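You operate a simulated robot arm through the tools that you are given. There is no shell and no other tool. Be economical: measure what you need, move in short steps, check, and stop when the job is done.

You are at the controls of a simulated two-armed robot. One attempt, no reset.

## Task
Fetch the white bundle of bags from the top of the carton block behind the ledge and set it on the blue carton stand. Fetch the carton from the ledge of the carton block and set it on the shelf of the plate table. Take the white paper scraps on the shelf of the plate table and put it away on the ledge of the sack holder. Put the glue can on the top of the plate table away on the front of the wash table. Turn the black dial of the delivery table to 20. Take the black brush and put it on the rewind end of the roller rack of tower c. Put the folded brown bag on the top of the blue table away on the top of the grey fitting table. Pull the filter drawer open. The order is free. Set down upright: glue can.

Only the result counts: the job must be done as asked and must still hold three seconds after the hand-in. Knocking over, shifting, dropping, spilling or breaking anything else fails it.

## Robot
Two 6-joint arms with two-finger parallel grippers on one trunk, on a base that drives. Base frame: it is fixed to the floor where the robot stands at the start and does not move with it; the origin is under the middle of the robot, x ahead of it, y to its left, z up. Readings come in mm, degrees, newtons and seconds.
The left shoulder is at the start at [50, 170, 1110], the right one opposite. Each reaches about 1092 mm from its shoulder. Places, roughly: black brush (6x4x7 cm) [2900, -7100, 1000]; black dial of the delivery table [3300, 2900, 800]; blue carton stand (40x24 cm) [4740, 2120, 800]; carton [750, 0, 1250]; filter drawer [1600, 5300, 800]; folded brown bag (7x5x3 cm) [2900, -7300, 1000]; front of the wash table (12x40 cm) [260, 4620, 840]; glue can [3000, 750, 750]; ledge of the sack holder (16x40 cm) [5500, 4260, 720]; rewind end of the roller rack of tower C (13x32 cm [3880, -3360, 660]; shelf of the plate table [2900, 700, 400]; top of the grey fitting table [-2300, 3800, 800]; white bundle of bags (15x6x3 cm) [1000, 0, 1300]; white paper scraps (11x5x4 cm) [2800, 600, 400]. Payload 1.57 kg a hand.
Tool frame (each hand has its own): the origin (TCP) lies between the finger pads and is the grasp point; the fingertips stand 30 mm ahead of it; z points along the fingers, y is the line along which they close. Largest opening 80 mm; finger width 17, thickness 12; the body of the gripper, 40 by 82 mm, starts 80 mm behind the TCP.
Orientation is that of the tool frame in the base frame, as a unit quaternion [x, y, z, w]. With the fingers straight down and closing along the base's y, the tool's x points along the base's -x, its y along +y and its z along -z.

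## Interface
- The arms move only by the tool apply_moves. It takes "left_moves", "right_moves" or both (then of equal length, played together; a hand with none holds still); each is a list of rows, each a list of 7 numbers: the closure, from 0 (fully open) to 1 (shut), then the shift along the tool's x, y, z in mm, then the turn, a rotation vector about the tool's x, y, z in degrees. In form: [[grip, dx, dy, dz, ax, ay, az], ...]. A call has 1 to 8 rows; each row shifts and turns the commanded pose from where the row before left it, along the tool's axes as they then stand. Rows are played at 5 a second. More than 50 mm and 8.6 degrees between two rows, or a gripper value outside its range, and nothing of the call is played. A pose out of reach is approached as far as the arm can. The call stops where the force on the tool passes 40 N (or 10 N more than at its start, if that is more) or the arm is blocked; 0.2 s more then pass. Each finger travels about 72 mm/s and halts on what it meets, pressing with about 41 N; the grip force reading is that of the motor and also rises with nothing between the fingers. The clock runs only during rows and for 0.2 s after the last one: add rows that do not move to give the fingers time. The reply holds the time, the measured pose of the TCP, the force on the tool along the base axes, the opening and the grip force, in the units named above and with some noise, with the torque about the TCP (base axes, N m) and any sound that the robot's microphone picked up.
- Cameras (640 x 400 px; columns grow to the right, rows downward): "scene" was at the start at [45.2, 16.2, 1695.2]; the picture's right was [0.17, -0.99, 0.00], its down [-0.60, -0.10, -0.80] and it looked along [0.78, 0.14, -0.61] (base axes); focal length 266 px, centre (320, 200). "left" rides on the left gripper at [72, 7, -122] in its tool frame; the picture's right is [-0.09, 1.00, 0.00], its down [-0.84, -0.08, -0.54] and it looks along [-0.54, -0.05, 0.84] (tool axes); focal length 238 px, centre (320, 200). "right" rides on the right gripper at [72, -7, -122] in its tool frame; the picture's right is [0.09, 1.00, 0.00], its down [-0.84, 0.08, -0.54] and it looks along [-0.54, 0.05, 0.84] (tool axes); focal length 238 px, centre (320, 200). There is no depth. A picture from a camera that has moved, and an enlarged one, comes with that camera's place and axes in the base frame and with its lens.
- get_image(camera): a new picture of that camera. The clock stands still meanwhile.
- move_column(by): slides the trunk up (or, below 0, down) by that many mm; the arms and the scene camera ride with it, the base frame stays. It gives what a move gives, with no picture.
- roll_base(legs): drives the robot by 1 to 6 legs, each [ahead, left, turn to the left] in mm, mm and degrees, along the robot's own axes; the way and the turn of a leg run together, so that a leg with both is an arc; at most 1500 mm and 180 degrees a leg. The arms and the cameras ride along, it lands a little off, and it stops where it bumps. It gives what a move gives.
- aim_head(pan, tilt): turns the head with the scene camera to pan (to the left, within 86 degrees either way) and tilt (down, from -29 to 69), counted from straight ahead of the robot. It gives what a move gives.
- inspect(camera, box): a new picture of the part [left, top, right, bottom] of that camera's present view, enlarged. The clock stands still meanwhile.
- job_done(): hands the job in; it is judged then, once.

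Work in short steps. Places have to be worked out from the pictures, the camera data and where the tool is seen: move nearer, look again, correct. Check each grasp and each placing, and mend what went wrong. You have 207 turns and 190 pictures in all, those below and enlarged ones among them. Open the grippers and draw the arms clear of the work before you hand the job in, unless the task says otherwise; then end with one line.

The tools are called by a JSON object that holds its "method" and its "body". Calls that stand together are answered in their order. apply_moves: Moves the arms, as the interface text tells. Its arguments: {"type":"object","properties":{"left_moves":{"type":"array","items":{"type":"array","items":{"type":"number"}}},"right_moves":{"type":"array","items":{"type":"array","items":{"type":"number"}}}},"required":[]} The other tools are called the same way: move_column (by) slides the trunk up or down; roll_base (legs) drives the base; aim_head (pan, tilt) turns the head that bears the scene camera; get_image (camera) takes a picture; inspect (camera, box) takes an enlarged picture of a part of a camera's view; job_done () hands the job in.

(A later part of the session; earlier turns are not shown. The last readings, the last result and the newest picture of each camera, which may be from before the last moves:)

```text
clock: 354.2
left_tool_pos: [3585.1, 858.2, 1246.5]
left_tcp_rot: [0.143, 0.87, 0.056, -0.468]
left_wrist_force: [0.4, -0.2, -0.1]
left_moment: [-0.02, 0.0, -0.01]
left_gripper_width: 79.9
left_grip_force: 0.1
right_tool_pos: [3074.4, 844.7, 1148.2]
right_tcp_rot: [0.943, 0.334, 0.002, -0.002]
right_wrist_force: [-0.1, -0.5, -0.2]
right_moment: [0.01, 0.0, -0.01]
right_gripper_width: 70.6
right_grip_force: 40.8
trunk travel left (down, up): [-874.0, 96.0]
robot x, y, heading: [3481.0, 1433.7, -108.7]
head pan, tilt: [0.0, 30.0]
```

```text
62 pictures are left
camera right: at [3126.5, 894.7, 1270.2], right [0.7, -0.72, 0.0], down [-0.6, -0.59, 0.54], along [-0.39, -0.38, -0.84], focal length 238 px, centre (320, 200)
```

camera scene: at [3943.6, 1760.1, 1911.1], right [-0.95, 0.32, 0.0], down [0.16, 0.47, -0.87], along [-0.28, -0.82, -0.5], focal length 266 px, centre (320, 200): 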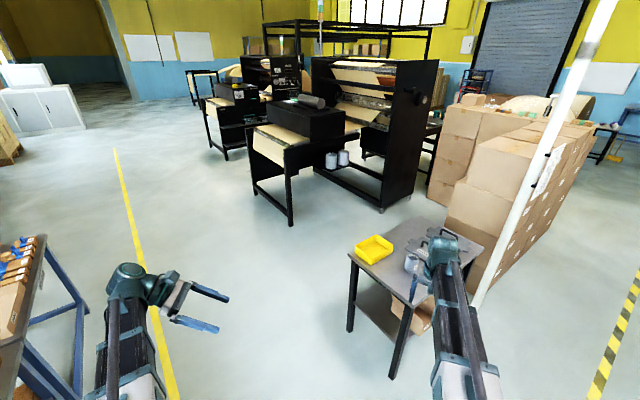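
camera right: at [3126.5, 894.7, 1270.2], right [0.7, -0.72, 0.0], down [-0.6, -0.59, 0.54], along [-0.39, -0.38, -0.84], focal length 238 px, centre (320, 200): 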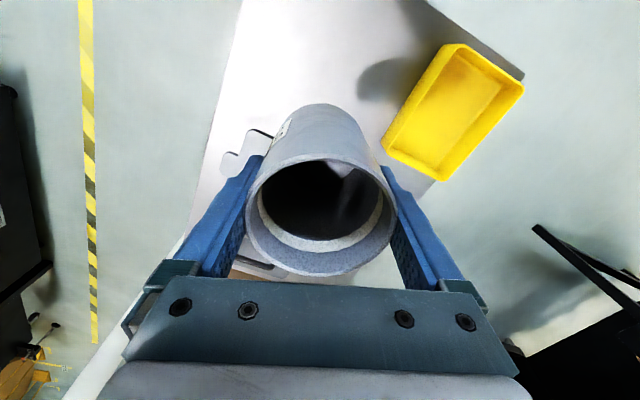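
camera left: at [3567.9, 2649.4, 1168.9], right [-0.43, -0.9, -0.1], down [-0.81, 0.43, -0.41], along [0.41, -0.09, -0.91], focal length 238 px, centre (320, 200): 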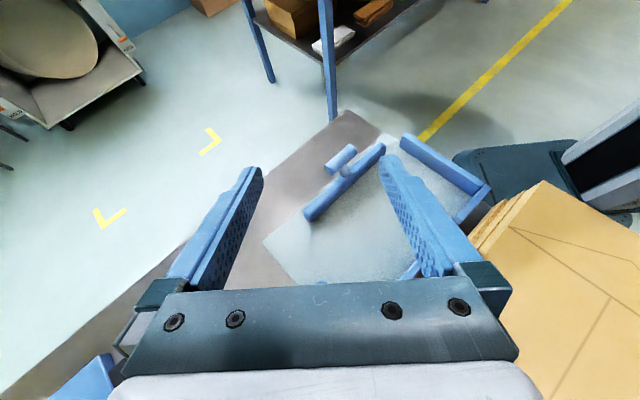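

Can held upright. I back through the gap to the north side, turn to face west, and look along the aisle toward the wash table.

{"method": "roll_base", "body": {"legs": [[-478, 353, 0], [-1200, 0, 0], [-700, 0, 0], [0, 0, -51], [0, -500, 0]]}}

{"method": "aim_head", "body": {"pan": -5, "tilt": 22}}

{"method": "get_image", "body": {"camera": "scene"}}

```text
clock: 371.5
left_tool_pos: [4098.4, 3582.2, 1246.4]
left_tcp_rot: [0.517, 0.714, 0.26, -0.393]
left_wrist_force: [0.5, -0.7, 0.6]
left_moment: [0.0, -0.01, 0.02]
left_gripper_width: 79.9
left_grip_force: 0.0
right_tool_pos: [3781.2, 3982.0, 1148.4]
right_tcp_rot: [0.992, -0.123, 0.001, 0.0]
right_wrist_force: [1.0, 1.0, -1.3]
right_moment: [-0.03, -0.05, 0.02]
right_gripper_width: 70.2
right_grip_force: 41.3
trunk travel left (down, up): [-874.0, 96.0]
robot x, y, heading: [4499.2, 4014.3, -161.4]
head pan, tilt: [0.0, 30.0]
```

```text
clock: 372.2
left_tool_pos: [4099.2, 3581.4, 1246.8]
left_tcp_rot: [0.517, 0.714, 0.26, -0.393]
left_wrist_force: [-0.2, -0.2, -0.6]
left_moment: [0.03, 0.02, 0.01]
left_gripper_width: 80.1
left_grip_force: 0.1
right_tool_pos: [3781.2, 3980.9, 1148.3]
right_tcp_rot: [0.992, -0.123, 0.001, 0.0]
right_wrist_force: [0.4, -0.6, -1.5]
right_moment: [-0.03, 0.0, -0.02]
right_gripper_width: 70.2
right_grip_force: 41.0
trunk travel left (down, up): [-874.0, 96.0]
robot x, y, heading: [4497.9, 4010.4, -161.3]
head pan, tilt: [-5.0, 22.0]
```

```text
61 pictures are left
camera scene: at [4443.4, 4004.3, 1867.9], right [-0.23, 0.97, 0.0], down [0.36, 0.09, -0.93], along [-0.9, -0.22, -0.38], focal length 266 px, centre (320, 200)
```

scene: 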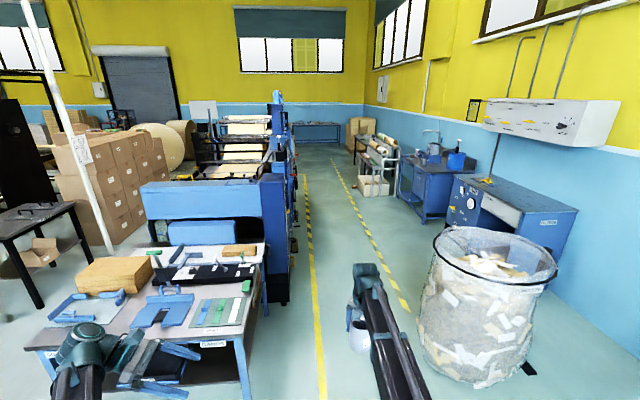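

The aisle is clear: filter cabinet and wash table are on its right side. I strafe into the aisle and drive west ~3.8 m, then look right.

{"method": "roll_base", "body": {"legs": [[0, -560, 1.3], [1400, 0, 0], [1400, 0, 0], [950, 0, 0], [0, 0, -45], [0, 0, -45]]}}

{"method": "aim_head", "body": {"pan": 0, "tilt": 30}}

{"method": "get_image", "body": {"camera": "scene"}}

```text
clock: 397.1
left_tool_pos: [406.2, 3837.6, 1245.9]
left_tcp_rot: [0.876, 0.099, 0.466, -0.073]
left_wrist_force: [-0.8, -0.1, 0.0]
left_moment: [-0.02, -0.01, 0.01]
left_gripper_width: 79.9
left_grip_force: 0.1
right_tool_pos: [835.1, 4114.8, 1149.3]
right_tcp_rot: [-0.577, 0.817, -0.001, -0.001]
right_wrist_force: [0.2, 0.0, -0.5]
right_moment: [-0.01, 0.02, -0.01]
right_gripper_width: 70.3
right_grip_force: 40.7
trunk travel left (down, up): [-874.0, 96.0]
robot x, y, heading: [798.2, 3400.1, 103.1]
head pan, tilt: [-5.0, 22.0]
```

```text
clock: 397.8
left_tool_pos: [407.0, 3836.3, 1246.6]
left_tcp_rot: [0.877, 0.098, 0.466, -0.072]
left_wrist_force: [-0.1, -0.1, 0.3]
left_moment: [0.04, -0.03, 0.03]
left_gripper_width: 80.0
left_grip_force: 0.0
right_tool_pos: [833.8, 4115.3, 1147.9]
right_tcp_rot: [-0.577, 0.817, -0.001, -0.001]
right_wrist_force: [-0.2, 0.5, -2.7]
right_moment: [-0.01, 0.0, -0.01]
right_gripper_width: 70.2
right_grip_force: 41.0
trunk travel left (down, up): [-874.0, 96.0]
robot x, y, heading: [794.5, 3404.3, 103.2]
head pan, tilt: [0.0, 30.0]
```

```text
60 pictures are left
camera scene: at [785.4, 3450.6, 1855.2], right [0.97, 0.23, 0.0], down [0.11, -0.49, -0.87], along [-0.2, 0.84, -0.5], focal length 266 px, centre (320, 200)
```

scene: 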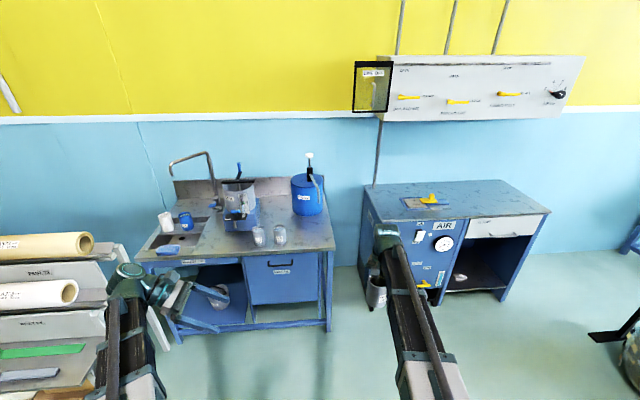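

The wash table is at centre-left with two cups on its front strip; the filter drawer is likely the white drawer of the AIR bench. I enlarge both.

{"method": "inspect", "body": {"camera": "scene", "box": [130, 150, 354, 290]}}

{"method": "inspect", "body": {"camera": "scene", "box": [350, 170, 574, 310]}}

```text
2.86 times, centred on (242, 220) of scene
camera zoom: at [785.4, 3450.6, 1855.2], right [0.97, 0.23, 0.0], down [0.11, -0.49, -0.87], along [-0.2, 0.84, -0.5], focal length 759 px, centre (543, 143)
```

zoom: 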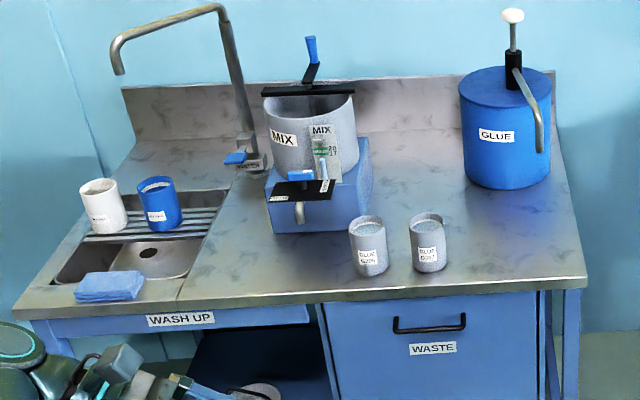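

```text
2.86 times, centred on (462, 240) of scene
camera zoom: at [785.4, 3450.6, 1855.2], right [0.97, 0.23, 0.0], down [0.11, -0.49, -0.87], along [-0.2, 0.84, -0.5], focal length 759 px, centre (-86, 86)
```

zoom: 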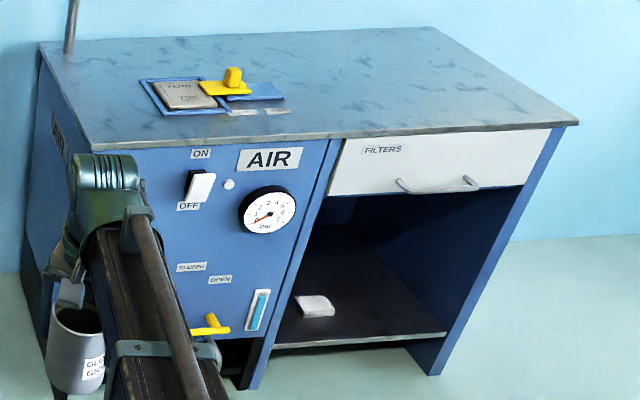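

Target for the can: (380, 4655) on the front strip, right of the two other glue cans. I drive up.

{"method": "roll_base", "body": {"legs": [[0, 238, 0], [0, 0, 6.2], [480, 0, 0]]}}

{"method": "get_image", "body": {"camera": "scene"}}

```text
clock: 402.5
left_tool_pos: [-19.5, 4183.0, 1246.1]
left_tcp_rot: [0.87, 0.141, 0.462, -0.094]
left_wrist_force: [0.4, 1.2, -1.1]
left_moment: [-0.03, -0.03, 0.01]
left_gripper_width: 79.8
left_grip_force: 0.0
right_tool_pos: [380.6, 4502.0, 1147.7]
right_tcp_rot: [-0.617, 0.787, -0.001, -0.001]
right_wrist_force: [0.4, 0.3, -1.3]
right_moment: [-0.05, -0.05, -0.01]
right_gripper_width: 69.6
right_grip_force: 41.2
trunk travel left (down, up): [-874.0, 96.0]
robot x, y, heading: [413.2, 3789.0, 108.6]
head pan, tilt: [0.0, 30.0]
```

```text
57 pictures are left
camera scene: at [396.6, 3837.0, 1855.1], right [0.95, 0.32, 0.0], down [0.16, -0.47, -0.87], along [-0.28, 0.82, -0.5], focal length 266 px, centre (320, 200)
```

scene: 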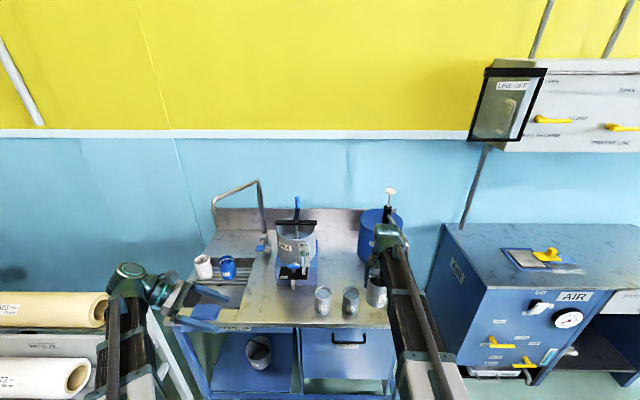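

I extend 153 mm to the target and look down before lowering.

{"method": "apply_moves", "body": {"right_moves": [[0.3, -37.2, 9.1, 0, 0, 0, 0], [0.3, -37.2, 9.1, 0, 0, 0, 0], [0.3, -37.2, 9.1, 0, 0, 0, 0], [0.3, -37.2, 9.1, 0, 0, 0, 0], [0.3, 0, 0, 0, 0, 0, 0]]}}

{"method": "move_column", "body": {"by": -150}}

{"method": "get_image", "body": {"camera": "right"}}

{"method": "get_image", "body": {"camera": "scene"}}

```text
clock: 403.7
left_tool_pos: [-17.4, 4182.1, 1246.2]
left_tcp_rot: [0.871, 0.141, 0.462, -0.095]
left_wrist_force: [-0.4, -0.2, 0.3]
left_moment: [-0.03, -0.02, 0.01]
left_gripper_width: 79.8
left_grip_force: 0.0
right_tool_pos: [378.3, 4653.5, 1147.1]
right_tcp_rot: [-0.617, 0.787, -0.001, 0.0]
right_wrist_force: [0.4, -0.4, -1.5]
right_moment: [-0.01, -0.01, 0.0]
right_gripper_width: 70.2
right_grip_force: 41.5
trunk travel left (down, up): [-874.0, 96.0]
robot x, y, heading: [414.1, 3786.3, 108.8]
head pan, tilt: [0.0, 30.0]
```

```text
clock: 405.5
left_tool_pos: [-18.3, 4181.8, 1096.2]
left_tcp_rot: [0.87, 0.142, 0.462, -0.096]
left_wrist_force: [0.5, -0.2, 0.0]
left_moment: [-0.01, 0.0, -0.01]
left_gripper_width: 80.1
left_grip_force: 0.0
right_tool_pos: [378.7, 4654.0, 998.4]
right_tcp_rot: [-0.616, 0.787, -0.002, -0.001]
right_wrist_force: [0.6, 0.5, -0.5]
right_moment: [0.01, 0.01, 0.0]
right_gripper_width: 70.0
right_grip_force: 41.1
trunk travel left (down, up): [-724.0, 246.0]
robot x, y, heading: [413.6, 3784.4, 108.9]
head pan, tilt: [0.0, 30.0]
```

```text
56 pictures are left
camera right: at [368.6, 4582.6, 1120.3], right [-0.99, 0.15, 0.0], down [0.13, 0.83, 0.54], along [0.08, 0.53, -0.84], focal length 238 px, centre (320, 200)
```

right: 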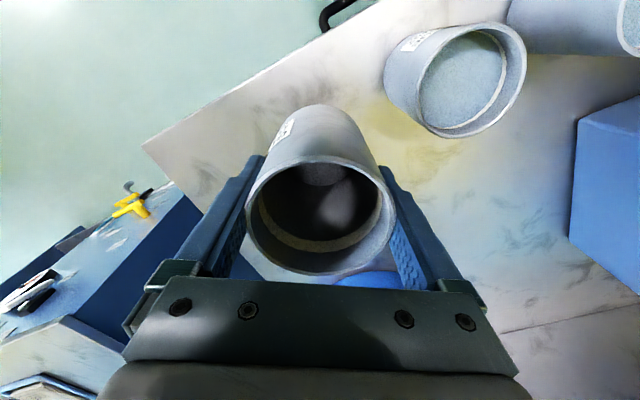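

```text
55 pictures are left
camera scene: at [397.1, 3835.8, 1705.2], right [0.95, 0.32, 0.0], down [0.16, -0.47, -0.87], along [-0.28, 0.82, -0.5], focal length 266 px, centre (320, 200)
```

scene: 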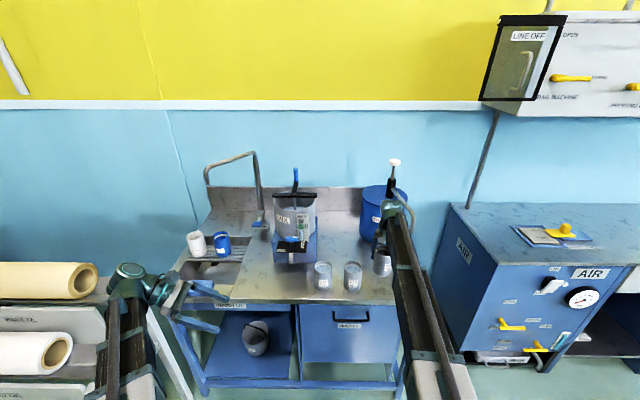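

Position is good (68 mm behind the front edge). I lower to contact.

{"method": "move_column", "body": {"by": -48}}

{"method": "move_column", "body": {"by": -6}}

{"method": "move_column", "body": {"by": -5}}

{"method": "move_column", "body": {"by": -5}}

```text
clock: 406.4
left_tool_pos: [-18.7, 4182.5, 1047.8]
left_tcp_rot: [0.871, 0.142, 0.462, -0.095]
left_wrist_force: [-0.8, 0.5, -0.2]
left_moment: [0.0, 0.02, -0.02]
left_gripper_width: 79.7
left_grip_force: 0.1
right_tool_pos: [379.4, 4652.5, 950.4]
right_tcp_rot: [-0.617, 0.787, -0.001, -0.001]
right_wrist_force: [-0.1, -0.3, -0.6]
right_moment: [-0.01, 0.02, -0.02]
right_gripper_width: 69.8
right_grip_force: 41.0
trunk travel left (down, up): [-676.0, 294.0]
robot x, y, heading: [414.4, 3784.3, 108.8]
head pan, tilt: [0.0, 30.0]
```

```text
clock: 406.9
left_tool_pos: [-19.3, 4182.7, 1043.1]
left_tcp_rot: [0.871, 0.141, 0.461, -0.095]
left_wrist_force: [-0.1, -0.2, 1.1]
left_moment: [-0.01, 0.0, 0.01]
left_gripper_width: 79.7
left_grip_force: 0.1
right_tool_pos: [379.7, 4654.3, 944.3]
right_tcp_rot: [-0.617, 0.787, -0.002, -0.001]
right_wrist_force: [-0.3, -0.2, 0.0]
right_moment: [0.02, 0.0, -0.01]
right_gripper_width: 69.7
right_grip_force: 41.3
trunk travel left (down, up): [-670.0, 300.0]
robot x, y, heading: [412.4, 3788.6, 108.7]
head pan, tilt: [0.0, 30.0]
```

```text
clock: 407.4
left_tool_pos: [-18.3, 4182.8, 1038.7]
left_tcp_rot: [0.871, 0.141, 0.462, -0.095]
left_wrist_force: [-0.5, 0.2, 0.2]
left_moment: [0.01, 0.04, 0.03]
left_gripper_width: 79.9
left_grip_force: 0.1
right_tool_pos: [378.7, 4654.2, 939.6]
right_tcp_rot: [-0.617, 0.787, -0.001, -0.001]
right_wrist_force: [0.3, 0.2, -1.0]
right_moment: [0.0, 0.01, 0.01]
right_gripper_width: 69.8
right_grip_force: 41.0
trunk travel left (down, up): [-665.0, 305.0]
robot x, y, heading: [413.3, 3786.0, 108.8]
head pan, tilt: [0.0, 30.0]
```

```text
clock: 408.0
left_tool_pos: [-18.9, 4183.5, 1033.1]
left_tcp_rot: [0.87, 0.141, 0.462, -0.095]
left_wrist_force: [-0.2, 0.5, 0.2]
left_moment: [0.0, 0.02, 0.0]
left_gripper_width: 79.9
left_grip_force: 0.1
right_tool_pos: [379.7, 4653.6, 934.5]
right_tcp_rot: [-0.618, 0.787, -0.002, -0.001]
right_wrist_force: [-0.3, 0.9, -0.5]
right_moment: [0.0, 0.04, -0.02]
right_gripper_width: 70.0
right_grip_force: 41.1
trunk travel left (down, up): [-660.0, 310.0]
robot x, y, heading: [412.5, 3785.1, 108.8]
head pan, tilt: [0.0, 30.0]
```

No contact yet; I continue in 5 mm steps.

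{"method": "move_column", "body": {"by": -5}}

{"method": "move_column", "body": {"by": -5}}

{"method": "move_column", "body": {"by": -5}}

{"method": "move_column", "body": {"by": -5}}

{"method": "move_column", "body": {"by": -5}}

```text
clock: 408.5
left_tool_pos: [-18.7, 4183.2, 1027.8]
left_tcp_rot: [0.871, 0.141, 0.462, -0.095]
left_wrist_force: [-0.1, 0.2, -0.6]
left_moment: [0.02, 0.0, -0.01]
left_gripper_width: 79.9
left_grip_force: 0.1
right_tool_pos: [378.5, 4652.7, 930.2]
right_tcp_rot: [-0.617, 0.787, -0.001, -0.001]
right_wrist_force: [-0.1, 0.0, -0.6]
right_moment: [0.02, 0.01, 0.02]
right_gripper_width: 70.1
right_grip_force: 40.7
trunk travel left (down, up): [-655.0, 315.0]
robot x, y, heading: [415.9, 3782.9, 108.8]
head pan, tilt: [0.0, 30.0]
```

```text
clock: 409.1
left_tool_pos: [-18.0, 4182.3, 1022.2]
left_tcp_rot: [0.871, 0.14, 0.462, -0.094]
left_wrist_force: [-0.5, 0.2, 0.4]
left_moment: [-0.03, 0.02, 0.02]
left_gripper_width: 79.8
left_grip_force: 0.0
right_tool_pos: [378.9, 4655.0, 925.3]
right_tcp_rot: [-0.617, 0.787, -0.002, -0.001]
right_wrist_force: [-0.2, -0.7, -1.2]
right_moment: [0.01, 0.02, 0.03]
right_gripper_width: 69.7
right_grip_force: 41.1
trunk travel left (down, up): [-650.0, 320.0]
robot x, y, heading: [411.0, 3787.2, 108.8]
head pan, tilt: [0.0, 30.0]
```

```text
clock: 409.6
left_tool_pos: [-19.0, 4182.8, 1018.2]
left_tcp_rot: [0.871, 0.142, 0.462, -0.096]
left_wrist_force: [0.4, 0.4, -0.5]
left_moment: [0.04, 0.04, -0.02]
left_gripper_width: 80.0
left_grip_force: 0.1
right_tool_pos: [379.7, 4654.3, 919.0]
right_tcp_rot: [-0.617, 0.787, -0.001, -0.001]
right_wrist_force: [-0.2, -1.0, -0.6]
right_moment: [0.0, -0.01, 0.0]
right_gripper_width: 69.8
right_grip_force: 41.5
trunk travel left (down, up): [-645.0, 325.0]
robot x, y, heading: [413.7, 3787.6, 108.8]
head pan, tilt: [0.0, 30.0]
```

```text
clock: 410.1
left_tool_pos: [-18.8, 4182.9, 1013.0]
left_tcp_rot: [0.871, 0.141, 0.462, -0.095]
left_wrist_force: [-0.1, -0.5, -0.8]
left_moment: [0.0, -0.01, 0.01]
left_gripper_width: 80.2
left_grip_force: 0.0
right_tool_pos: [378.9, 4652.4, 914.2]
right_tcp_rot: [-0.617, 0.787, -0.002, -0.001]
right_wrist_force: [0.1, 0.4, -0.5]
right_moment: [0.04, -0.03, -0.03]
right_gripper_width: 69.7
right_grip_force: 40.4
trunk travel left (down, up): [-640.0, 330.0]
robot x, y, heading: [412.8, 3786.2, 108.9]
head pan, tilt: [0.0, 30.0]
```

```text
clock: 410.7
left_tool_pos: [-18.4, 4182.6, 1006.8]
left_tcp_rot: [0.871, 0.141, 0.461, -0.095]
left_wrist_force: [-0.2, -0.3, -0.8]
left_moment: [0.01, -0.03, 0.01]
left_gripper_width: 80.1
left_grip_force: 0.1
right_tool_pos: [378.4, 4653.7, 909.9]
right_tcp_rot: [-0.617, 0.787, -0.001, -0.001]
right_wrist_force: [-0.2, 1.9, 6.8]
right_moment: [0.08, 0.12, -0.01]
right_gripper_width: 69.4
right_grip_force: 41.2
trunk travel left (down, up): [-635.0, 335.0]
robot x, y, heading: [413.0, 3786.3, 108.9]
head pan, tilt: [0.0, 30.0]
```

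Contact at TCP z≈910. I release and raise.

{"method": "apply_moves", "body": {"right_moves": [[0.1, 0, 0, 0, 0, 0, 0], [0, 0, 0, 0, 0, 0, 0], [0, 0, 0, 0, 0, 0, 0]]}}

{"method": "move_column", "body": {"by": 200}}

{"method": "get_image", "body": {"camera": "right"}}

```text
clock: 411.5
left_tool_pos: [-20.0, 4183.5, 1007.5]
left_tcp_rot: [0.87, 0.141, 0.462, -0.095]
left_wrist_force: [0.4, -0.5, 0.2]
left_moment: [-0.01, 0.02, 0.01]
left_gripper_width: 80.3
left_grip_force: 0.0
right_tool_pos: [380.0, 4653.7, 911.2]
right_tcp_rot: [-0.617, 0.787, -0.001, -0.001]
right_wrist_force: [-0.5, 0.0, -0.2]
right_moment: [0.04, 0.0, -0.01]
right_gripper_width: 80.2
right_grip_force: 0.1
trunk travel left (down, up): [-635.0, 335.0]
robot x, y, heading: [415.0, 3789.9, 108.8]
head pan, tilt: [0.0, 30.0]
```

```text
clock: 413.7
left_tool_pos: [-19.1, 4183.4, 1207.6]
left_tcp_rot: [0.87, 0.142, 0.462, -0.096]
left_wrist_force: [-0.2, -0.1, -0.7]
left_moment: [0.01, 0.02, -0.02]
left_gripper_width: 79.8
left_grip_force: 0.0
right_tool_pos: [378.5, 4653.5, 1109.7]
right_tcp_rot: [-0.617, 0.787, -0.002, -0.002]
right_wrist_force: [-0.2, 0.8, -0.4]
right_moment: [0.0, 0.0, 0.0]
right_gripper_width: 79.9
right_grip_force: 0.0
trunk travel left (down, up): [-835.0, 135.0]
robot x, y, heading: [412.3, 3786.2, 108.7]
head pan, tilt: [0.0, 30.0]
```

```text
54 pictures are left
camera right: at [368.5, 4582.7, 1231.1], right [-0.99, 0.15, 0.0], down [0.12, 0.83, 0.54], along [0.08, 0.53, -0.84], focal length 238 px, centre (320, 200)
```

right: 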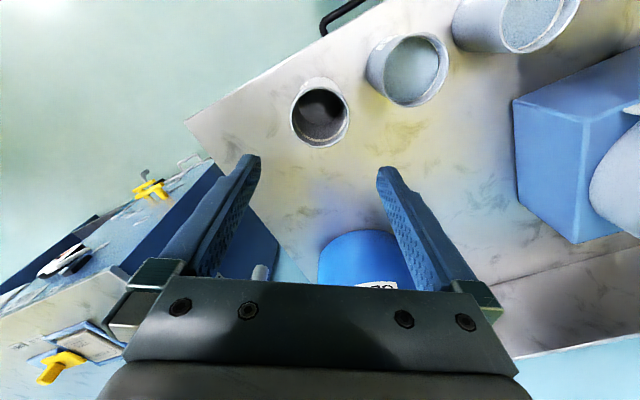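

The can stands upright beside the others. Now the filter drawer: I back off, strafe right 1370 mm in front of the AIR bench, and reorient the right hand to point ahead with a vertical grip.

{"method": "roll_base", "body": {"legs": [[-300, 0, 0], [0, -1370, 0]]}}

{"method": "apply_moves", "body": {"right_moves": [[0, 0, 0, 0, 0, 0, 8.2], [0, 0, 0, 0, 0, 0, 8.2], [0, 0, 0, 0, 0, 0, 8.2], [0, 0, 0, 0, 0, 0, 8.2], [0, 0, 0, 0, 0, 0, 8.2], [0, 0, 0, 0, 0, 0, 8.2], [0, 0, 0, 0, 0, 0, 8.2], [0, 0, 0, 0, -8.2, 0, 0]]}}

{"method": "apply_moves", "body": {"right_moves": [[0, 0, 0, 0, -8.2, 0, 0], [0, 0, 0, 0, -8.2, 0, 0], [0, 0, 0, 0, -8.2, 0, 0], [0, 0, 0, 0, -8.2, 0, 0], [0, 0, 0, 0, -8.2, 0, 0], [0, 0, 0, 0, -8.2, 0, 0], [0, 0, 0, 0, -8.2, 0, 0], [0, 0, 0, 0, -8.2, 0, 0]]}}

{"method": "apply_moves", "body": {"right_moves": [[0, 0, 0, 0, -8.2, 0, 0], [0, 0, 0, 0, -8.0, 0, 0]]}}

{"method": "get_image", "body": {"camera": "scene"}}

```text
clock: 422.2
left_tool_pos: [1394.1, 4330.0, 1207.9]
left_tcp_rot: [0.872, 0.133, 0.463, -0.09]
left_wrist_force: [0.2, -0.7, -0.6]
left_moment: [-0.01, -0.01, 0.02]
left_gripper_width: 80.0
left_grip_force: 0.0
right_tool_pos: [1800.1, 4793.5, 1109.5]
right_tcp_rot: [-0.61, 0.792, -0.001, -0.001]
right_wrist_force: [0.2, 0.7, 0.4]
right_moment: [0.01, -0.01, -0.01]
right_gripper_width: 79.8
right_grip_force: 0.1
trunk travel left (down, up): [-835.0, 135.0]
robot x, y, heading: [1818.4, 3928.0, 108.0]
head pan, tilt: [0.0, 30.0]
```

```text
clock: 424.0
left_tool_pos: [1394.4, 4329.4, 1207.3]
left_tcp_rot: [0.872, 0.134, 0.462, -0.092]
left_wrist_force: [0.2, -0.2, 0.3]
left_moment: [0.0, -0.01, 0.07]
left_gripper_width: 80.1
left_grip_force: 0.0
right_tool_pos: [1800.0, 4791.8, 1112.6]
right_tcp_rot: [-0.154, 0.986, 0.069, -0.011]
right_wrist_force: [0.5, -0.7, -1.0]
right_moment: [0.01, 0.02, -0.02]
right_gripper_width: 79.8
right_grip_force: 0.0
trunk travel left (down, up): [-835.0, 135.0]
robot x, y, heading: [1818.0, 3926.1, 107.7]
head pan, tilt: [0.0, 30.0]
```

```text
clock: 425.8
left_tool_pos: [1394.9, 4330.1, 1208.9]
left_tcp_rot: [0.872, 0.133, 0.463, -0.091]
left_wrist_force: [0.1, 0.3, 0.0]
left_moment: [0.03, 0.02, -0.01]
left_gripper_width: 79.9
left_grip_force: 0.1
right_tool_pos: [1800.9, 4794.6, 1266.9]
right_tcp_rot: [-0.122, 0.791, 0.592, -0.092]
right_wrist_force: [0.0, -0.4, 0.8]
right_moment: [-0.02, 0.01, 0.02]
right_gripper_width: 79.9
right_grip_force: 0.0
right hand out of reach, approached as far as the arm can: row 1, 2, 3, 4, 5, 6, 7, 8
trunk travel left (down, up): [-835.0, 135.0]
robot x, y, heading: [1821.7, 3922.8, 107.8]
head pan, tilt: [0.0, 30.0]
```

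```text
clock: 426.4
left_tool_pos: [1394.3, 4329.5, 1206.5]
left_tcp_rot: [0.872, 0.133, 0.463, -0.09]
left_wrist_force: [-0.2, 0.1, 0.3]
left_moment: [-0.01, 0.01, -0.01]
left_gripper_width: 79.9
left_grip_force: 0.0
right_tool_pos: [1798.1, 4793.9, 1319.1]
right_tcp_rot: [-0.113, 0.714, 0.682, -0.109]
right_wrist_force: [0.9, -0.2, -0.2]
right_moment: [0.02, -0.02, -0.03]
right_gripper_width: 79.8
right_grip_force: 0.1
right hand out of reach, approached as far as the arm can: row 1, 2
trunk travel left (down, up): [-835.0, 135.0]
robot x, y, heading: [1819.9, 3924.7, 107.8]
head pan, tilt: [0.0, 30.0]
```

```text
53 pictures are left
camera scene: at [1803.9, 3976.1, 1816.1], right [0.95, 0.3, 0.0], down [0.15, -0.48, -0.87], along [-0.26, 0.82, -0.5], focal length 266 px, centre (320, 200)
```

scene: 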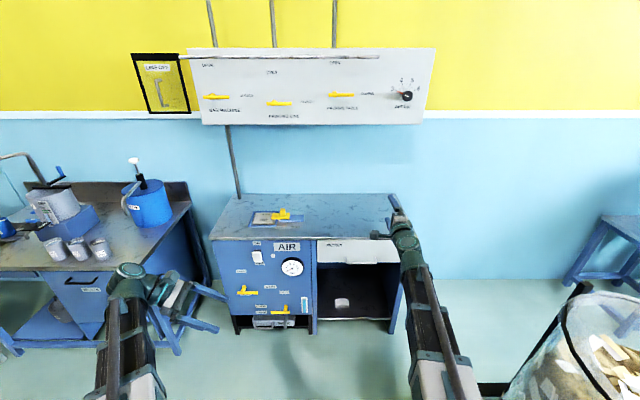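

Handle estimated at ≈(1661, 5147, 766), 378 mm ahead of the hand. I lower the column and look with the hand camera.

{"method": "move_column", "body": {"by": -400}}

{"method": "move_column", "body": {"by": -140}}

{"method": "get_image", "body": {"camera": "right"}}

```text
clock: 430.2
left_tool_pos: [1394.7, 4329.2, 806.7]
left_tcp_rot: [0.872, 0.134, 0.462, -0.091]
left_wrist_force: [0.1, -0.3, 0.1]
left_moment: [-0.01, 0.02, -0.01]
left_gripper_width: 80.0
left_grip_force: 0.0
right_tool_pos: [1798.8, 4793.0, 919.6]
right_tcp_rot: [-0.114, 0.715, 0.681, -0.109]
right_wrist_force: [0.3, 0.5, 1.0]
right_moment: [0.03, 0.02, -0.01]
right_gripper_width: 80.1
right_grip_force: 0.1
trunk travel left (down, up): [-435.0, 535.0]
robot x, y, heading: [1818.4, 3928.5, 107.7]
head pan, tilt: [0.0, 30.0]
```

```text
clock: 431.9
left_tool_pos: [1394.9, 4330.5, 668.3]
left_tcp_rot: [0.872, 0.134, 0.463, -0.091]
left_wrist_force: [0.4, 0.0, 1.1]
left_moment: [0.01, 0.01, 0.02]
left_gripper_width: 80.1
left_grip_force: 0.0
right_tool_pos: [1799.0, 4794.3, 780.0]
right_tcp_rot: [-0.114, 0.716, 0.68, -0.11]
right_wrist_force: [-0.2, 0.3, -0.1]
right_moment: [0.01, 0.01, -0.01]
right_gripper_width: 80.2
right_grip_force: 0.0
trunk travel left (down, up): [-295.0, 675.0]
robot x, y, heading: [1817.2, 3926.5, 107.9]
head pan, tilt: [0.0, 30.0]
```

```text
52 pictures are left
camera right: at [1769.0, 4655.2, 777.8], right [-0.1, 0.02, 0.99], down [0.96, -0.25, 0.1], along [0.25, 0.97, 0.01], focal length 238 px, centre (320, 200)
```

right: 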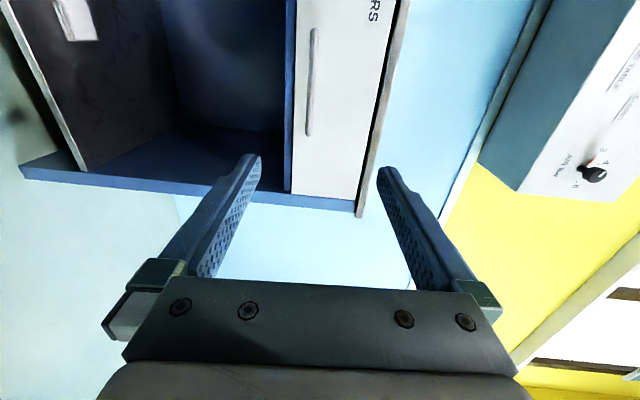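

The handle bar reads ≈(1668, 5147, 747). I lower 33 mm and drive 220 mm nearer, then look again.

{"method": "move_column", "body": {"by": -33}}

{"method": "roll_base", "body": {"legs": [[220, 16, 0]]}}

{"method": "get_image", "body": {"camera": "right"}}

```text
clock: 432.7
left_tool_pos: [1393.4, 4330.5, 635.1]
left_tcp_rot: [0.872, 0.134, 0.463, -0.091]
left_wrist_force: [0.2, -0.6, -0.6]
left_moment: [0.0, -0.05, -0.02]
left_gripper_width: 80.0
left_grip_force: 0.1
right_tool_pos: [1799.3, 4794.1, 745.9]
right_tcp_rot: [-0.114, 0.715, 0.681, -0.11]
right_wrist_force: [0.7, -0.4, 0.1]
right_moment: [-0.03, 0.02, 0.03]
right_gripper_width: 80.3
right_grip_force: 0.0
trunk travel left (down, up): [-262.0, 708.0]
robot x, y, heading: [1820.2, 3923.8, 107.8]
head pan, tilt: [0.0, 30.0]
```

```text
clock: 434.4
left_tool_pos: [1311.6, 4529.7, 634.7]
left_tcp_rot: [0.871, 0.135, 0.463, -0.091]
left_wrist_force: [-0.6, 1.2, -0.1]
left_moment: [0.01, -0.02, 0.05]
left_gripper_width: 80.0
left_grip_force: 0.1
right_tool_pos: [1713.5, 4995.3, 746.4]
right_tcp_rot: [-0.116, 0.715, 0.681, -0.111]
right_wrist_force: [-0.7, -0.7, 0.5]
right_moment: [-0.01, 0.01, 0.0]
right_gripper_width: 80.0
right_grip_force: 0.0
trunk travel left (down, up): [-262.0, 708.0]
robot x, y, heading: [1739.4, 4127.5, 108.1]
head pan, tilt: [0.0, 30.0]
```

```text
51 pictures are left
camera right: at [1684.7, 4856.1, 744.8], right [-0.1, 0.02, 0.99], down [0.96, -0.25, 0.1], along [0.25, 0.97, 0.01], focal length 238 px, centre (320, 200)
```

right: 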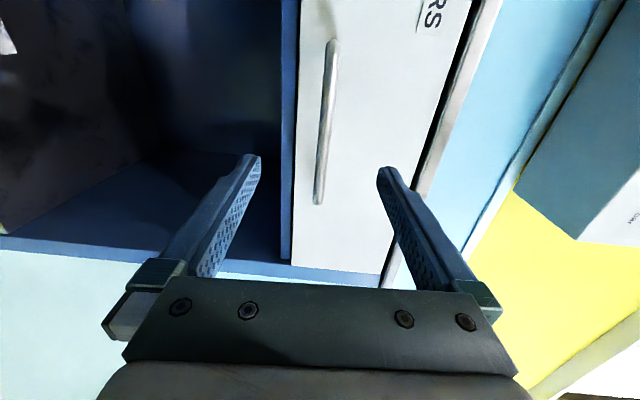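

Triangulated: bar at (1665, 5167, 745), 178 mm ahead and level with the fingers. I advance 110 mm with the base, then creep with the arm.

{"method": "roll_base", "body": {"legs": [[110, 0, 0]]}}

{"method": "apply_moves", "body": {"right_moves": [[0, 0, 0, 20, 0, 0, 0], [0, 0, 0, 20, 0, 0, 0], [0, 0, 0, 12, 0, 0, 0], [0, 0, 0, 0, 0, 0, 0]]}}

{"method": "get_image", "body": {"camera": "right"}}

```text
clock: 435.6
left_tool_pos: [1276.7, 4633.4, 633.5]
left_tcp_rot: [0.871, 0.135, 0.463, -0.092]
left_wrist_force: [-0.9, -0.4, -0.4]
left_moment: [0.0, 0.02, -0.05]
left_gripper_width: 80.1
left_grip_force: 0.0
right_tool_pos: [1681.3, 5099.7, 746.9]
right_tcp_rot: [-0.116, 0.715, 0.681, -0.11]
right_wrist_force: [-0.3, 0.4, 0.4]
right_moment: [0.01, -0.04, 0.0]
right_gripper_width: 80.0
right_grip_force: 0.0
trunk travel left (down, up): [-262.0, 708.0]
robot x, y, heading: [1704.3, 4236.6, 108.0]
head pan, tilt: [0.0, 30.0]
```

```text
clock: 436.3
left_tool_pos: [1277.7, 4633.6, 634.6]
left_tcp_rot: [0.872, 0.135, 0.462, -0.092]
left_wrist_force: [0.2, -0.6, -0.2]
left_moment: [0.0, 0.01, 0.01]
left_gripper_width: 79.8
left_grip_force: 0.1
right_tool_pos: [1668.4, 5134.0, 745.9]
right_tcp_rot: [-0.115, 0.715, 0.681, -0.11]
right_wrist_force: [2.9, -13.7, -1.8]
right_moment: [0.68, 0.11, 0.02]
right_gripper_width: 78.8
right_grip_force: 0.0
trunk travel left (down, up): [-262.0, 708.0]
robot x, y, heading: [1707.1, 4228.9, 107.9]
head pan, tilt: [0.0, 30.0]
stopped in row 3 (right hand): the force on the tool passed its limit at 54 N (the readings are from after the stop); the commanded pose is now the measured one
```

```text
50 pictures are left
camera right: at [1638.3, 4995.2, 745.5], right [-0.1, 0.02, 0.99], down [0.96, -0.25, 0.1], along [0.25, 0.97, 0.01], focal length 238 px, centre (320, 200)
```

right: 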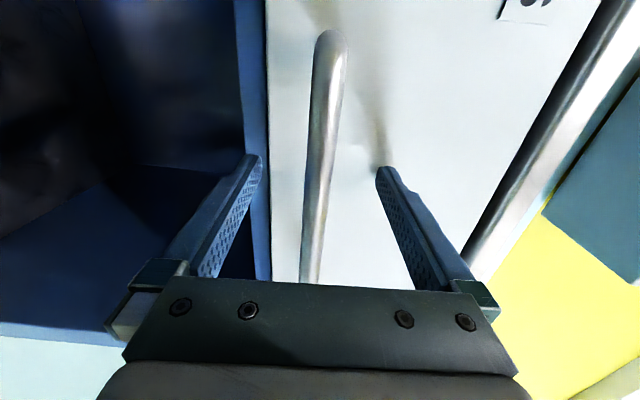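

The fingertips touch the drawer face with the bar between them. I ease back 4 mm and close on the bar.

{"method": "apply_moves", "body": {"right_moves": [[0, 0, 0, -4, 0, 0, 0], [0.3, 0, 0, 0, 0, 0, 0], [0.6, 0, 0, 0, 0, 0, 0], [0.9, 0, 0, 0, 0, 0, 0], [1, 0, 0, 0, 0, 0, 0], [1, 0, 0, 0, 0, 0, 0]]}}

{"method": "get_image", "body": {"camera": "right"}}

```text
clock: 437.7
left_tool_pos: [1277.6, 4634.5, 634.5]
left_tcp_rot: [0.871, 0.135, 0.462, -0.091]
left_wrist_force: [-0.2, -1.4, 1.2]
left_moment: [0.02, -0.02, -0.01]
left_gripper_width: 80.2
left_grip_force: 0.0
right_tool_pos: [1666.8, 5132.0, 745.2]
right_tcp_rot: [-0.116, 0.715, 0.68, -0.112]
right_wrist_force: [1.8, -3.9, -16.4]
right_moment: [0.17, -0.03, 0.15]
right_gripper_width: 13.7
right_grip_force: 29.8
trunk travel left (down, up): [-262.0, 708.0]
robot x, y, heading: [1705.7, 4228.8, 108.0]
head pan, tilt: [0.0, 30.0]
```

```text
49 pictures are left
camera right: at [1638.3, 4993.8, 743.7], right [-0.1, 0.02, 0.99], down [0.96, -0.24, 0.1], along [0.25, 0.97, 0.01], focal length 238 px, centre (320, 200)
```

right: 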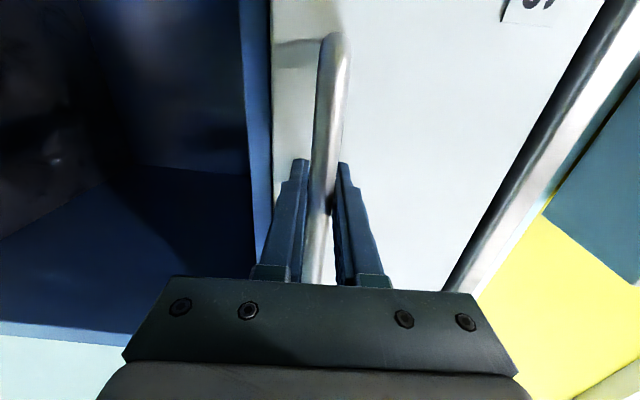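

Bar gripped (13.7 mm). I pull by driving back 200 mm.

{"method": "roll_base", "body": {"legs": [[-200, 0, 0]]}}

{"method": "get_image", "body": {"camera": "scene"}}

```text
clock: 439.3
left_tool_pos: [1340.8, 4443.5, 633.6]
left_tcp_rot: [0.871, 0.134, 0.464, -0.091]
left_wrist_force: [0.2, -0.2, 0.6]
left_moment: [-0.01, 0.02, 0.0]
left_gripper_width: 79.9
left_grip_force: 0.1
right_tool_pos: [1729.4, 4939.6, 745.3]
right_tcp_rot: [-0.115, 0.716, 0.68, -0.111]
right_wrist_force: [-10.2, -1.9, -17.2]
right_moment: [0.17, 0.02, 0.46]
right_gripper_width: 13.5
right_grip_force: 31.0
trunk travel left (down, up): [-262.0, 708.0]
robot x, y, heading: [1768.7, 4041.9, 107.8]
head pan, tilt: [0.0, 30.0]
```

```text
48 pictures are left
camera scene: at [1750.0, 4090.3, 1243.1], right [0.95, 0.31, 0.0], down [0.15, -0.48, -0.87], along [-0.27, 0.82, -0.5], focal length 266 px, centre (320, 200)
```

scene: 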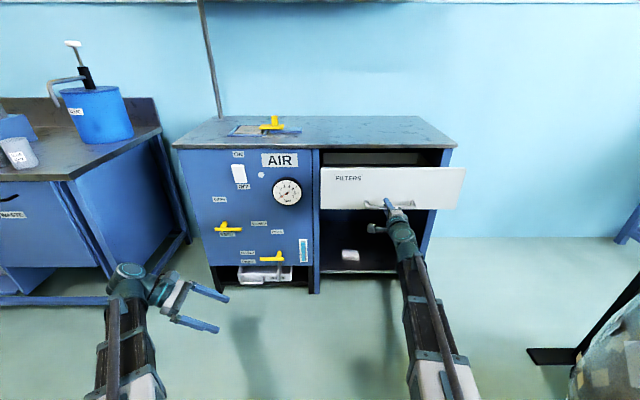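

The drawer slides out. I pull another 70 mm to have it clearly open.

{"method": "roll_base", "body": {"legs": [[-70, 0, 0]]}}

{"method": "inspect", "body": {"camera": "scene", "box": [280, 100, 500, 238]}}

```text
clock: 440.3
left_tool_pos: [1361.1, 4376.6, 634.5]
left_tcp_rot: [0.872, 0.134, 0.463, -0.09]
left_wrist_force: [0.1, 0.6, -0.4]
left_moment: [-0.02, -0.02, 0.0]
left_gripper_width: 79.9
left_grip_force: 0.0
right_tool_pos: [1751.3, 4872.9, 744.1]
right_tcp_rot: [-0.116, 0.716, 0.679, -0.111]
right_wrist_force: [-2.2, -1.0, -13.4]
right_moment: [0.15, 0.01, 0.32]
right_gripper_width: 13.6
right_grip_force: 30.0
trunk travel left (down, up): [-262.0, 708.0]
robot x, y, heading: [1787.5, 3974.4, 107.7]
head pan, tilt: [0.0, 30.0]
```

```text
2.90 times, centred on (390, 169) of scene
camera zoom: at [1772.1, 4023.1, 1243.1], right [0.95, 0.31, 0.0], down [0.15, -0.48, -0.87], along [-0.26, 0.82, -0.5], focal length 770 px, centre (117, 290)
```

zoom: 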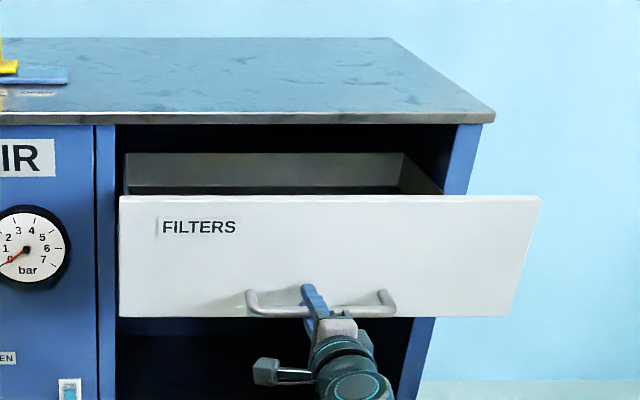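

Drawer clearly open (~270 mm). I release, back away, raise, and drive east along the aisle toward the gap, returning both hands to fingers-down.

{"method": "apply_moves", "body": {"right_moves": [[0.7, 0, 0, 0, 0, 0, 0], [0.3, 0, 0, 0, 0, 0, 0], [0, 0, 0, 0, 0, 0, 0], [0, 0, 0, 0, 0, 0, 0]]}}

{"method": "roll_base", "body": {"legs": [[-250, 0, 0]]}}

{"method": "move_column", "body": {"by": 400}}

{"method": "move_column", "body": {"by": 300}}

{"method": "apply_moves", "body": {"right_moves": [[0, 0, 0, 0, 8.2, 0, 0], [0, 0, 0, 0, 8.2, 0, 0], [0, 0, 0, 0, 8.2, 0, 0], [0, 0, 0, 0, 8.2, 0, 0], [0, 0, 0, 0, 8.2, 0, 0], [0, 0, 0, 0, 8.2, 0, 0], [0, 0, 0, 0, 8.2, 0, 0], [0, 0, 0, 0, 8.2, 0, 0]], "left_moves": [[0, 0, 0, 0, 0, -8, 0], [0, 0, 0, 0, 0, -8, 0], [0, 0, 0, 0, 0, -8, 0], [0, 0, 0, 0, 0, -8, 0], [0, 0, 0, 0, 0, -8, 0], [0, 0, 0, 0, 0, -8, 0], [0, 0, 0, 0, 0, -8, 0], [0, 0, 0, 0, 0, 0, 0]]}}

{"method": "roll_base", "body": {"legs": [[0, 0, -87.7], [1200, 0, 0], [1100, 0, 0], [0, 0, -129], [0, 841, 0], [1409, 0, 0]]}}

{"method": "apply_moves", "body": {"right_moves": [[0, 0, 0, 0, 8.2, 0, 0], [0, 0, 0, 0, 8.2, 0, 0], [0, 0, 0, 0, 8.2, 0, 0]]}}

```text
clock: 441.3
left_tool_pos: [1361.8, 4373.5, 634.0]
left_tcp_rot: [0.872, 0.134, 0.462, -0.091]
left_wrist_force: [-1.2, -0.2, -0.3]
left_moment: [0.01, 0.0, -0.01]
left_gripper_width: 79.8
left_grip_force: 0.1
right_tool_pos: [1750.8, 4871.9, 746.2]
right_tcp_rot: [-0.116, 0.715, 0.68, -0.112]
right_wrist_force: [0.5, 0.7, -0.6]
right_moment: [0.01, 0.0, 0.03]
right_gripper_width: 79.8
right_grip_force: 0.1
trunk travel left (down, up): [-262.0, 708.0]
robot x, y, heading: [1789.0, 3973.0, 107.8]
head pan, tilt: [0.0, 30.0]
```

```text
clock: 443.1
left_tool_pos: [1439.4, 4134.6, 634.3]
left_tcp_rot: [0.871, 0.134, 0.463, -0.091]
left_wrist_force: [0.0, -0.7, 0.6]
left_moment: [0.0, 0.0, -0.01]
left_gripper_width: 80.4
left_grip_force: 0.0
right_tool_pos: [1828.5, 4633.2, 746.5]
right_tcp_rot: [-0.115, 0.715, 0.68, -0.112]
right_wrist_force: [-0.4, -0.4, -0.9]
right_moment: [0.02, -0.01, 0.01]
right_gripper_width: 80.2
right_grip_force: 0.1
trunk travel left (down, up): [-262.0, 708.0]
robot x, y, heading: [1864.7, 3730.7, 107.6]
head pan, tilt: [0.0, 30.0]
```

```text
clock: 447.0
left_tool_pos: [1439.2, 4135.0, 1034.2]
left_tcp_rot: [0.872, 0.134, 0.462, -0.091]
left_wrist_force: [0.1, -0.2, 0.2]
left_moment: [-0.01, 0.01, -0.01]
left_gripper_width: 80.0
left_grip_force: 0.1
right_tool_pos: [1828.5, 4633.3, 1145.2]
right_tcp_rot: [-0.115, 0.715, 0.681, -0.112]
right_wrist_force: [-0.9, 0.6, -0.2]
right_moment: [0.03, -0.01, 0.02]
right_gripper_width: 80.2
right_grip_force: 0.0
trunk travel left (down, up): [-662.0, 308.0]
robot x, y, heading: [1863.6, 3731.4, 107.5]
head pan, tilt: [0.0, 30.0]
```

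```text
clock: 450.0
left_tool_pos: [1438.8, 4135.5, 1334.0]
left_tcp_rot: [0.871, 0.134, 0.463, -0.091]
left_wrist_force: [1.2, -0.2, 0.2]
left_moment: [-0.02, -0.01, -0.03]
left_gripper_width: 80.2
left_grip_force: 0.1
right_tool_pos: [1829.3, 4633.0, 1445.5]
right_tcp_rot: [-0.115, 0.715, 0.681, -0.112]
right_wrist_force: [0.6, -0.2, 1.3]
right_moment: [0.03, 0.04, 0.01]
right_gripper_width: 79.9
right_grip_force: 0.0
trunk travel left (down, up): [-962.0, 8.0]
robot x, y, heading: [1867.0, 3733.4, 107.9]
head pan, tilt: [0.0, 30.0]
```

```text
clock: 451.8
left_tool_pos: [1440.6, 4135.0, 1236.3]
left_tcp_rot: [0.987, 0.162, -0.001, -0.018]
left_wrist_force: [-0.7, 0.2, -0.6]
left_moment: [0.01, 0.03, 0.01]
left_gripper_width: 80.1
left_grip_force: 0.0
left hand out of reach, approached as far as the arm can: row 1, 2, 3, 4, 5, 6
right_tool_pos: [1827.7, 4633.5, 1251.6]
right_tcp_rot: [-0.158, 0.97, 0.183, -0.03]
right_wrist_force: [0.0, -0.5, -0.5]
right_moment: [-0.01, -0.01, -0.02]
right_gripper_width: 79.9
right_grip_force: 0.1
right hand out of reach, approached as far as the arm can: row 1, 2, 3, 4, 5, 6, 7, 8
trunk travel left (down, up): [-962.0, 8.0]
robot x, y, heading: [1861.8, 3731.3, 107.9]
head pan, tilt: [0.0, 30.0]
```

```text
clock: 482.6
left_tool_pos: [4409.7, 2222.4, 1237.4]
left_tcp_rot: [0.173, 0.985, -0.016, -0.006]
left_wrist_force: [0.8, 0.2, 0.1]
left_moment: [-0.02, 0.0, -0.02]
left_gripper_width: 79.8
left_grip_force: 0.0
right_tool_pos: [3795.0, 2076.3, 1250.6]
right_tcp_rot: [0.967, -0.172, -0.032, 0.184]
right_wrist_force: [0.3, -0.1, 0.4]
right_moment: [0.0, 0.02, -0.01]
right_gripper_width: 79.8
right_grip_force: 0.0
trunk travel left (down, up): [-962.0, 8.0]
robot x, y, heading: [4329.9, 2804.4, -110.8]
head pan, tilt: [0.0, 30.0]
```

```text
clock: 483.4
left_tool_pos: [4410.0, 2222.9, 1235.8]
left_tcp_rot: [0.173, 0.985, -0.017, -0.006]
left_wrist_force: [0.6, -0.5, -0.1]
left_moment: [0.01, 0.02, 0.03]
left_gripper_width: 80.0
left_grip_force: 0.1
right_tool_pos: [3794.3, 2076.8, 1237.2]
right_tcp_rot: [0.984, -0.175, 0.006, -0.026]
right_wrist_force: [-0.5, 0.2, 0.0]
right_moment: [0.04, 0.0, 0.01]
right_gripper_width: 80.2
right_grip_force: 0.1
right hand out of reach, approached as far as the arm can: row 1, 2
trunk travel left (down, up): [-962.0, 8.0]
robot x, y, heading: [4325.4, 2803.6, -110.9]
head pan, tilt: [0.0, 30.0]
```

All good. I pass the gap and head south along the open lane (heading −72°), then look for the blue table and tower C.

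{"method": "roll_base", "body": {"legs": [[1100, 30, 0], [0, 0, 38.9], [1400, 0, 0], [1400, 0, 0]]}}

{"method": "aim_head", "body": {"pan": -20, "tilt": 18}}

{"method": "get_image", "body": {"camera": "scene"}}

```text
clock: 504.1
left_tool_pos: [5163.6, -1373.6, 1236.4]
left_tcp_rot: [-0.138, 0.99, -0.017, -0.001]
left_wrist_force: [-0.2, -0.4, -0.2]
left_moment: [0.02, 0.01, -0.02]
left_gripper_width: 80.0
left_grip_force: 0.1
right_tool_pos: [4751.2, -1852.3, 1235.5]
right_tcp_rot: [0.99, 0.138, -0.003, -0.027]
right_wrist_force: [-0.5, -0.3, 0.1]
right_moment: [0.02, 0.0, 0.0]
right_gripper_width: 80.0
right_grip_force: 0.0
trunk travel left (down, up): [-962.0, 8.0]
robot x, y, heading: [4755.6, -947.2, -75.0]
head pan, tilt: [0.0, 30.0]
```

```text
clock: 504.9
left_tool_pos: [5163.7, -1373.0, 1236.0]
left_tcp_rot: [-0.138, 0.99, -0.017, 0.0]
left_wrist_force: [0.4, 0.2, 0.8]
left_moment: [-0.01, 0.0, 0.0]
left_gripper_width: 80.1
left_grip_force: 0.1
right_tool_pos: [4752.8, -1852.7, 1236.8]
right_tcp_rot: [0.99, 0.137, -0.003, -0.026]
right_wrist_force: [-0.7, -0.3, -0.7]
right_moment: [-0.02, -0.03, 0.03]
right_gripper_width: 80.0
right_grip_force: 0.0
trunk travel left (down, up): [-962.0, 8.0]
robot x, y, heading: [4758.4, -950.7, -74.6]
head pan, tilt: [-20.0, 18.0]
```

```text
46 pictures are left
camera scene: at [4738.2, -1004.4, 1962.4], right [-1.0, 0.08, 0.0], down [0.03, 0.31, -0.95], along [-0.08, -0.95, -0.31], focal length 266 px, centre (320, 200)
```

scene: 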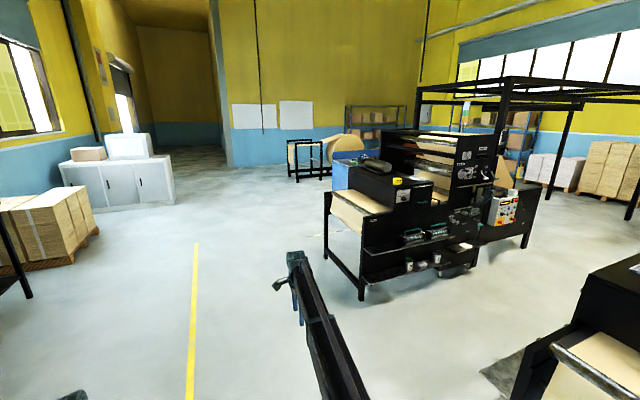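

Tower C with its roller shelf is ahead-right; the blue table lies behind it. I continue 4 m down the lane and look right.

{"method": "roll_base", "body": {"legs": [[1400, 0, 0], [1400, 0, 0], [1300, 0, 0]]}}

{"method": "aim_head", "body": {"pan": -55, "tilt": 18}}

{"method": "get_image", "body": {"camera": "scene"}}

```text
clock: 524.7
left_tool_pos: [6111.5, -5381.2, 1236.4]
left_tcp_rot: [-0.114, 0.993, -0.018, -0.001]
left_wrist_force: [1.1, 0.5, 0.2]
left_moment: [0.03, 0.03, 0.03]
left_gripper_width: 80.0
left_grip_force: 0.0
right_tool_pos: [5676.5, -5839.1, 1236.2]
right_tcp_rot: [0.993, 0.113, -0.002, -0.026]
right_wrist_force: [-0.1, -0.2, 0.3]
right_moment: [0.03, 0.02, -0.02]
right_gripper_width: 80.2
right_grip_force: 0.0
trunk travel left (down, up): [-962.0, 8.0]
robot x, y, heading: [5727.9, -4940.8, -77.8]
head pan, tilt: [-20.0, 18.0]
```

```text
clock: 525.7
left_tool_pos: [6111.1, -5382.1, 1236.1]
left_tcp_rot: [-0.114, 0.993, -0.017, -0.001]
left_wrist_force: [-0.1, 0.0, 0.7]
left_moment: [0.03, -0.03, 0.01]
left_gripper_width: 80.2
left_grip_force: 0.1
right_tool_pos: [5675.6, -5839.1, 1236.7]
right_tcp_rot: [0.993, 0.113, -0.003, -0.026]
right_wrist_force: [-0.6, -0.2, -0.4]
right_moment: [0.02, -0.01, -0.02]
right_gripper_width: 80.0
right_grip_force: 0.0
trunk travel left (down, up): [-962.0, 8.0]
robot x, y, heading: [5723.5, -4939.8, -77.7]
head pan, tilt: [-55.0, 18.0]
```

```text
45 pictures are left
camera scene: at [5654.0, -4967.5, 1962.5], right [-0.74, 0.68, 0.0], down [0.21, 0.23, -0.95], along [-0.64, -0.7, -0.31], focal length 266 px, centre (320, 200)
```

scene: 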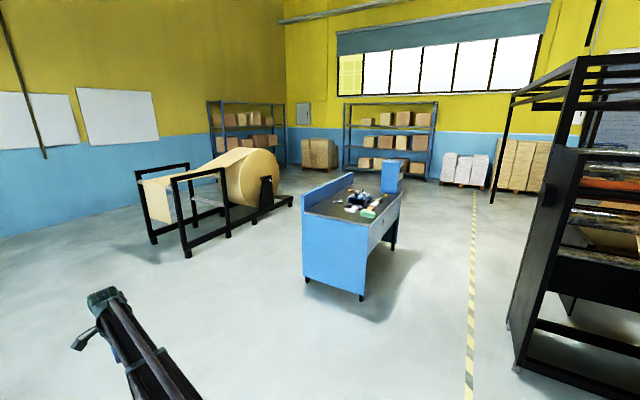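

The blue table is in clear view; I enlarge it.

{"method": "inspect", "body": {"camera": "scene", "box": [290, 155, 418, 235]}}

```text
5.00 times, centred on (354, 195) of scene
camera zoom: at [5654.0, -4967.5, 1962.5], right [-0.74, 0.68, 0.0], down [0.21, 0.23, -0.95], along [-0.64, -0.7, -0.31], focal length 1329 px, centre (150, 225)
```

zoom: 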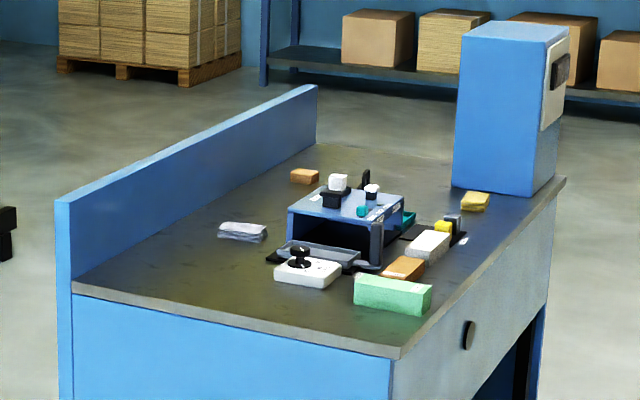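

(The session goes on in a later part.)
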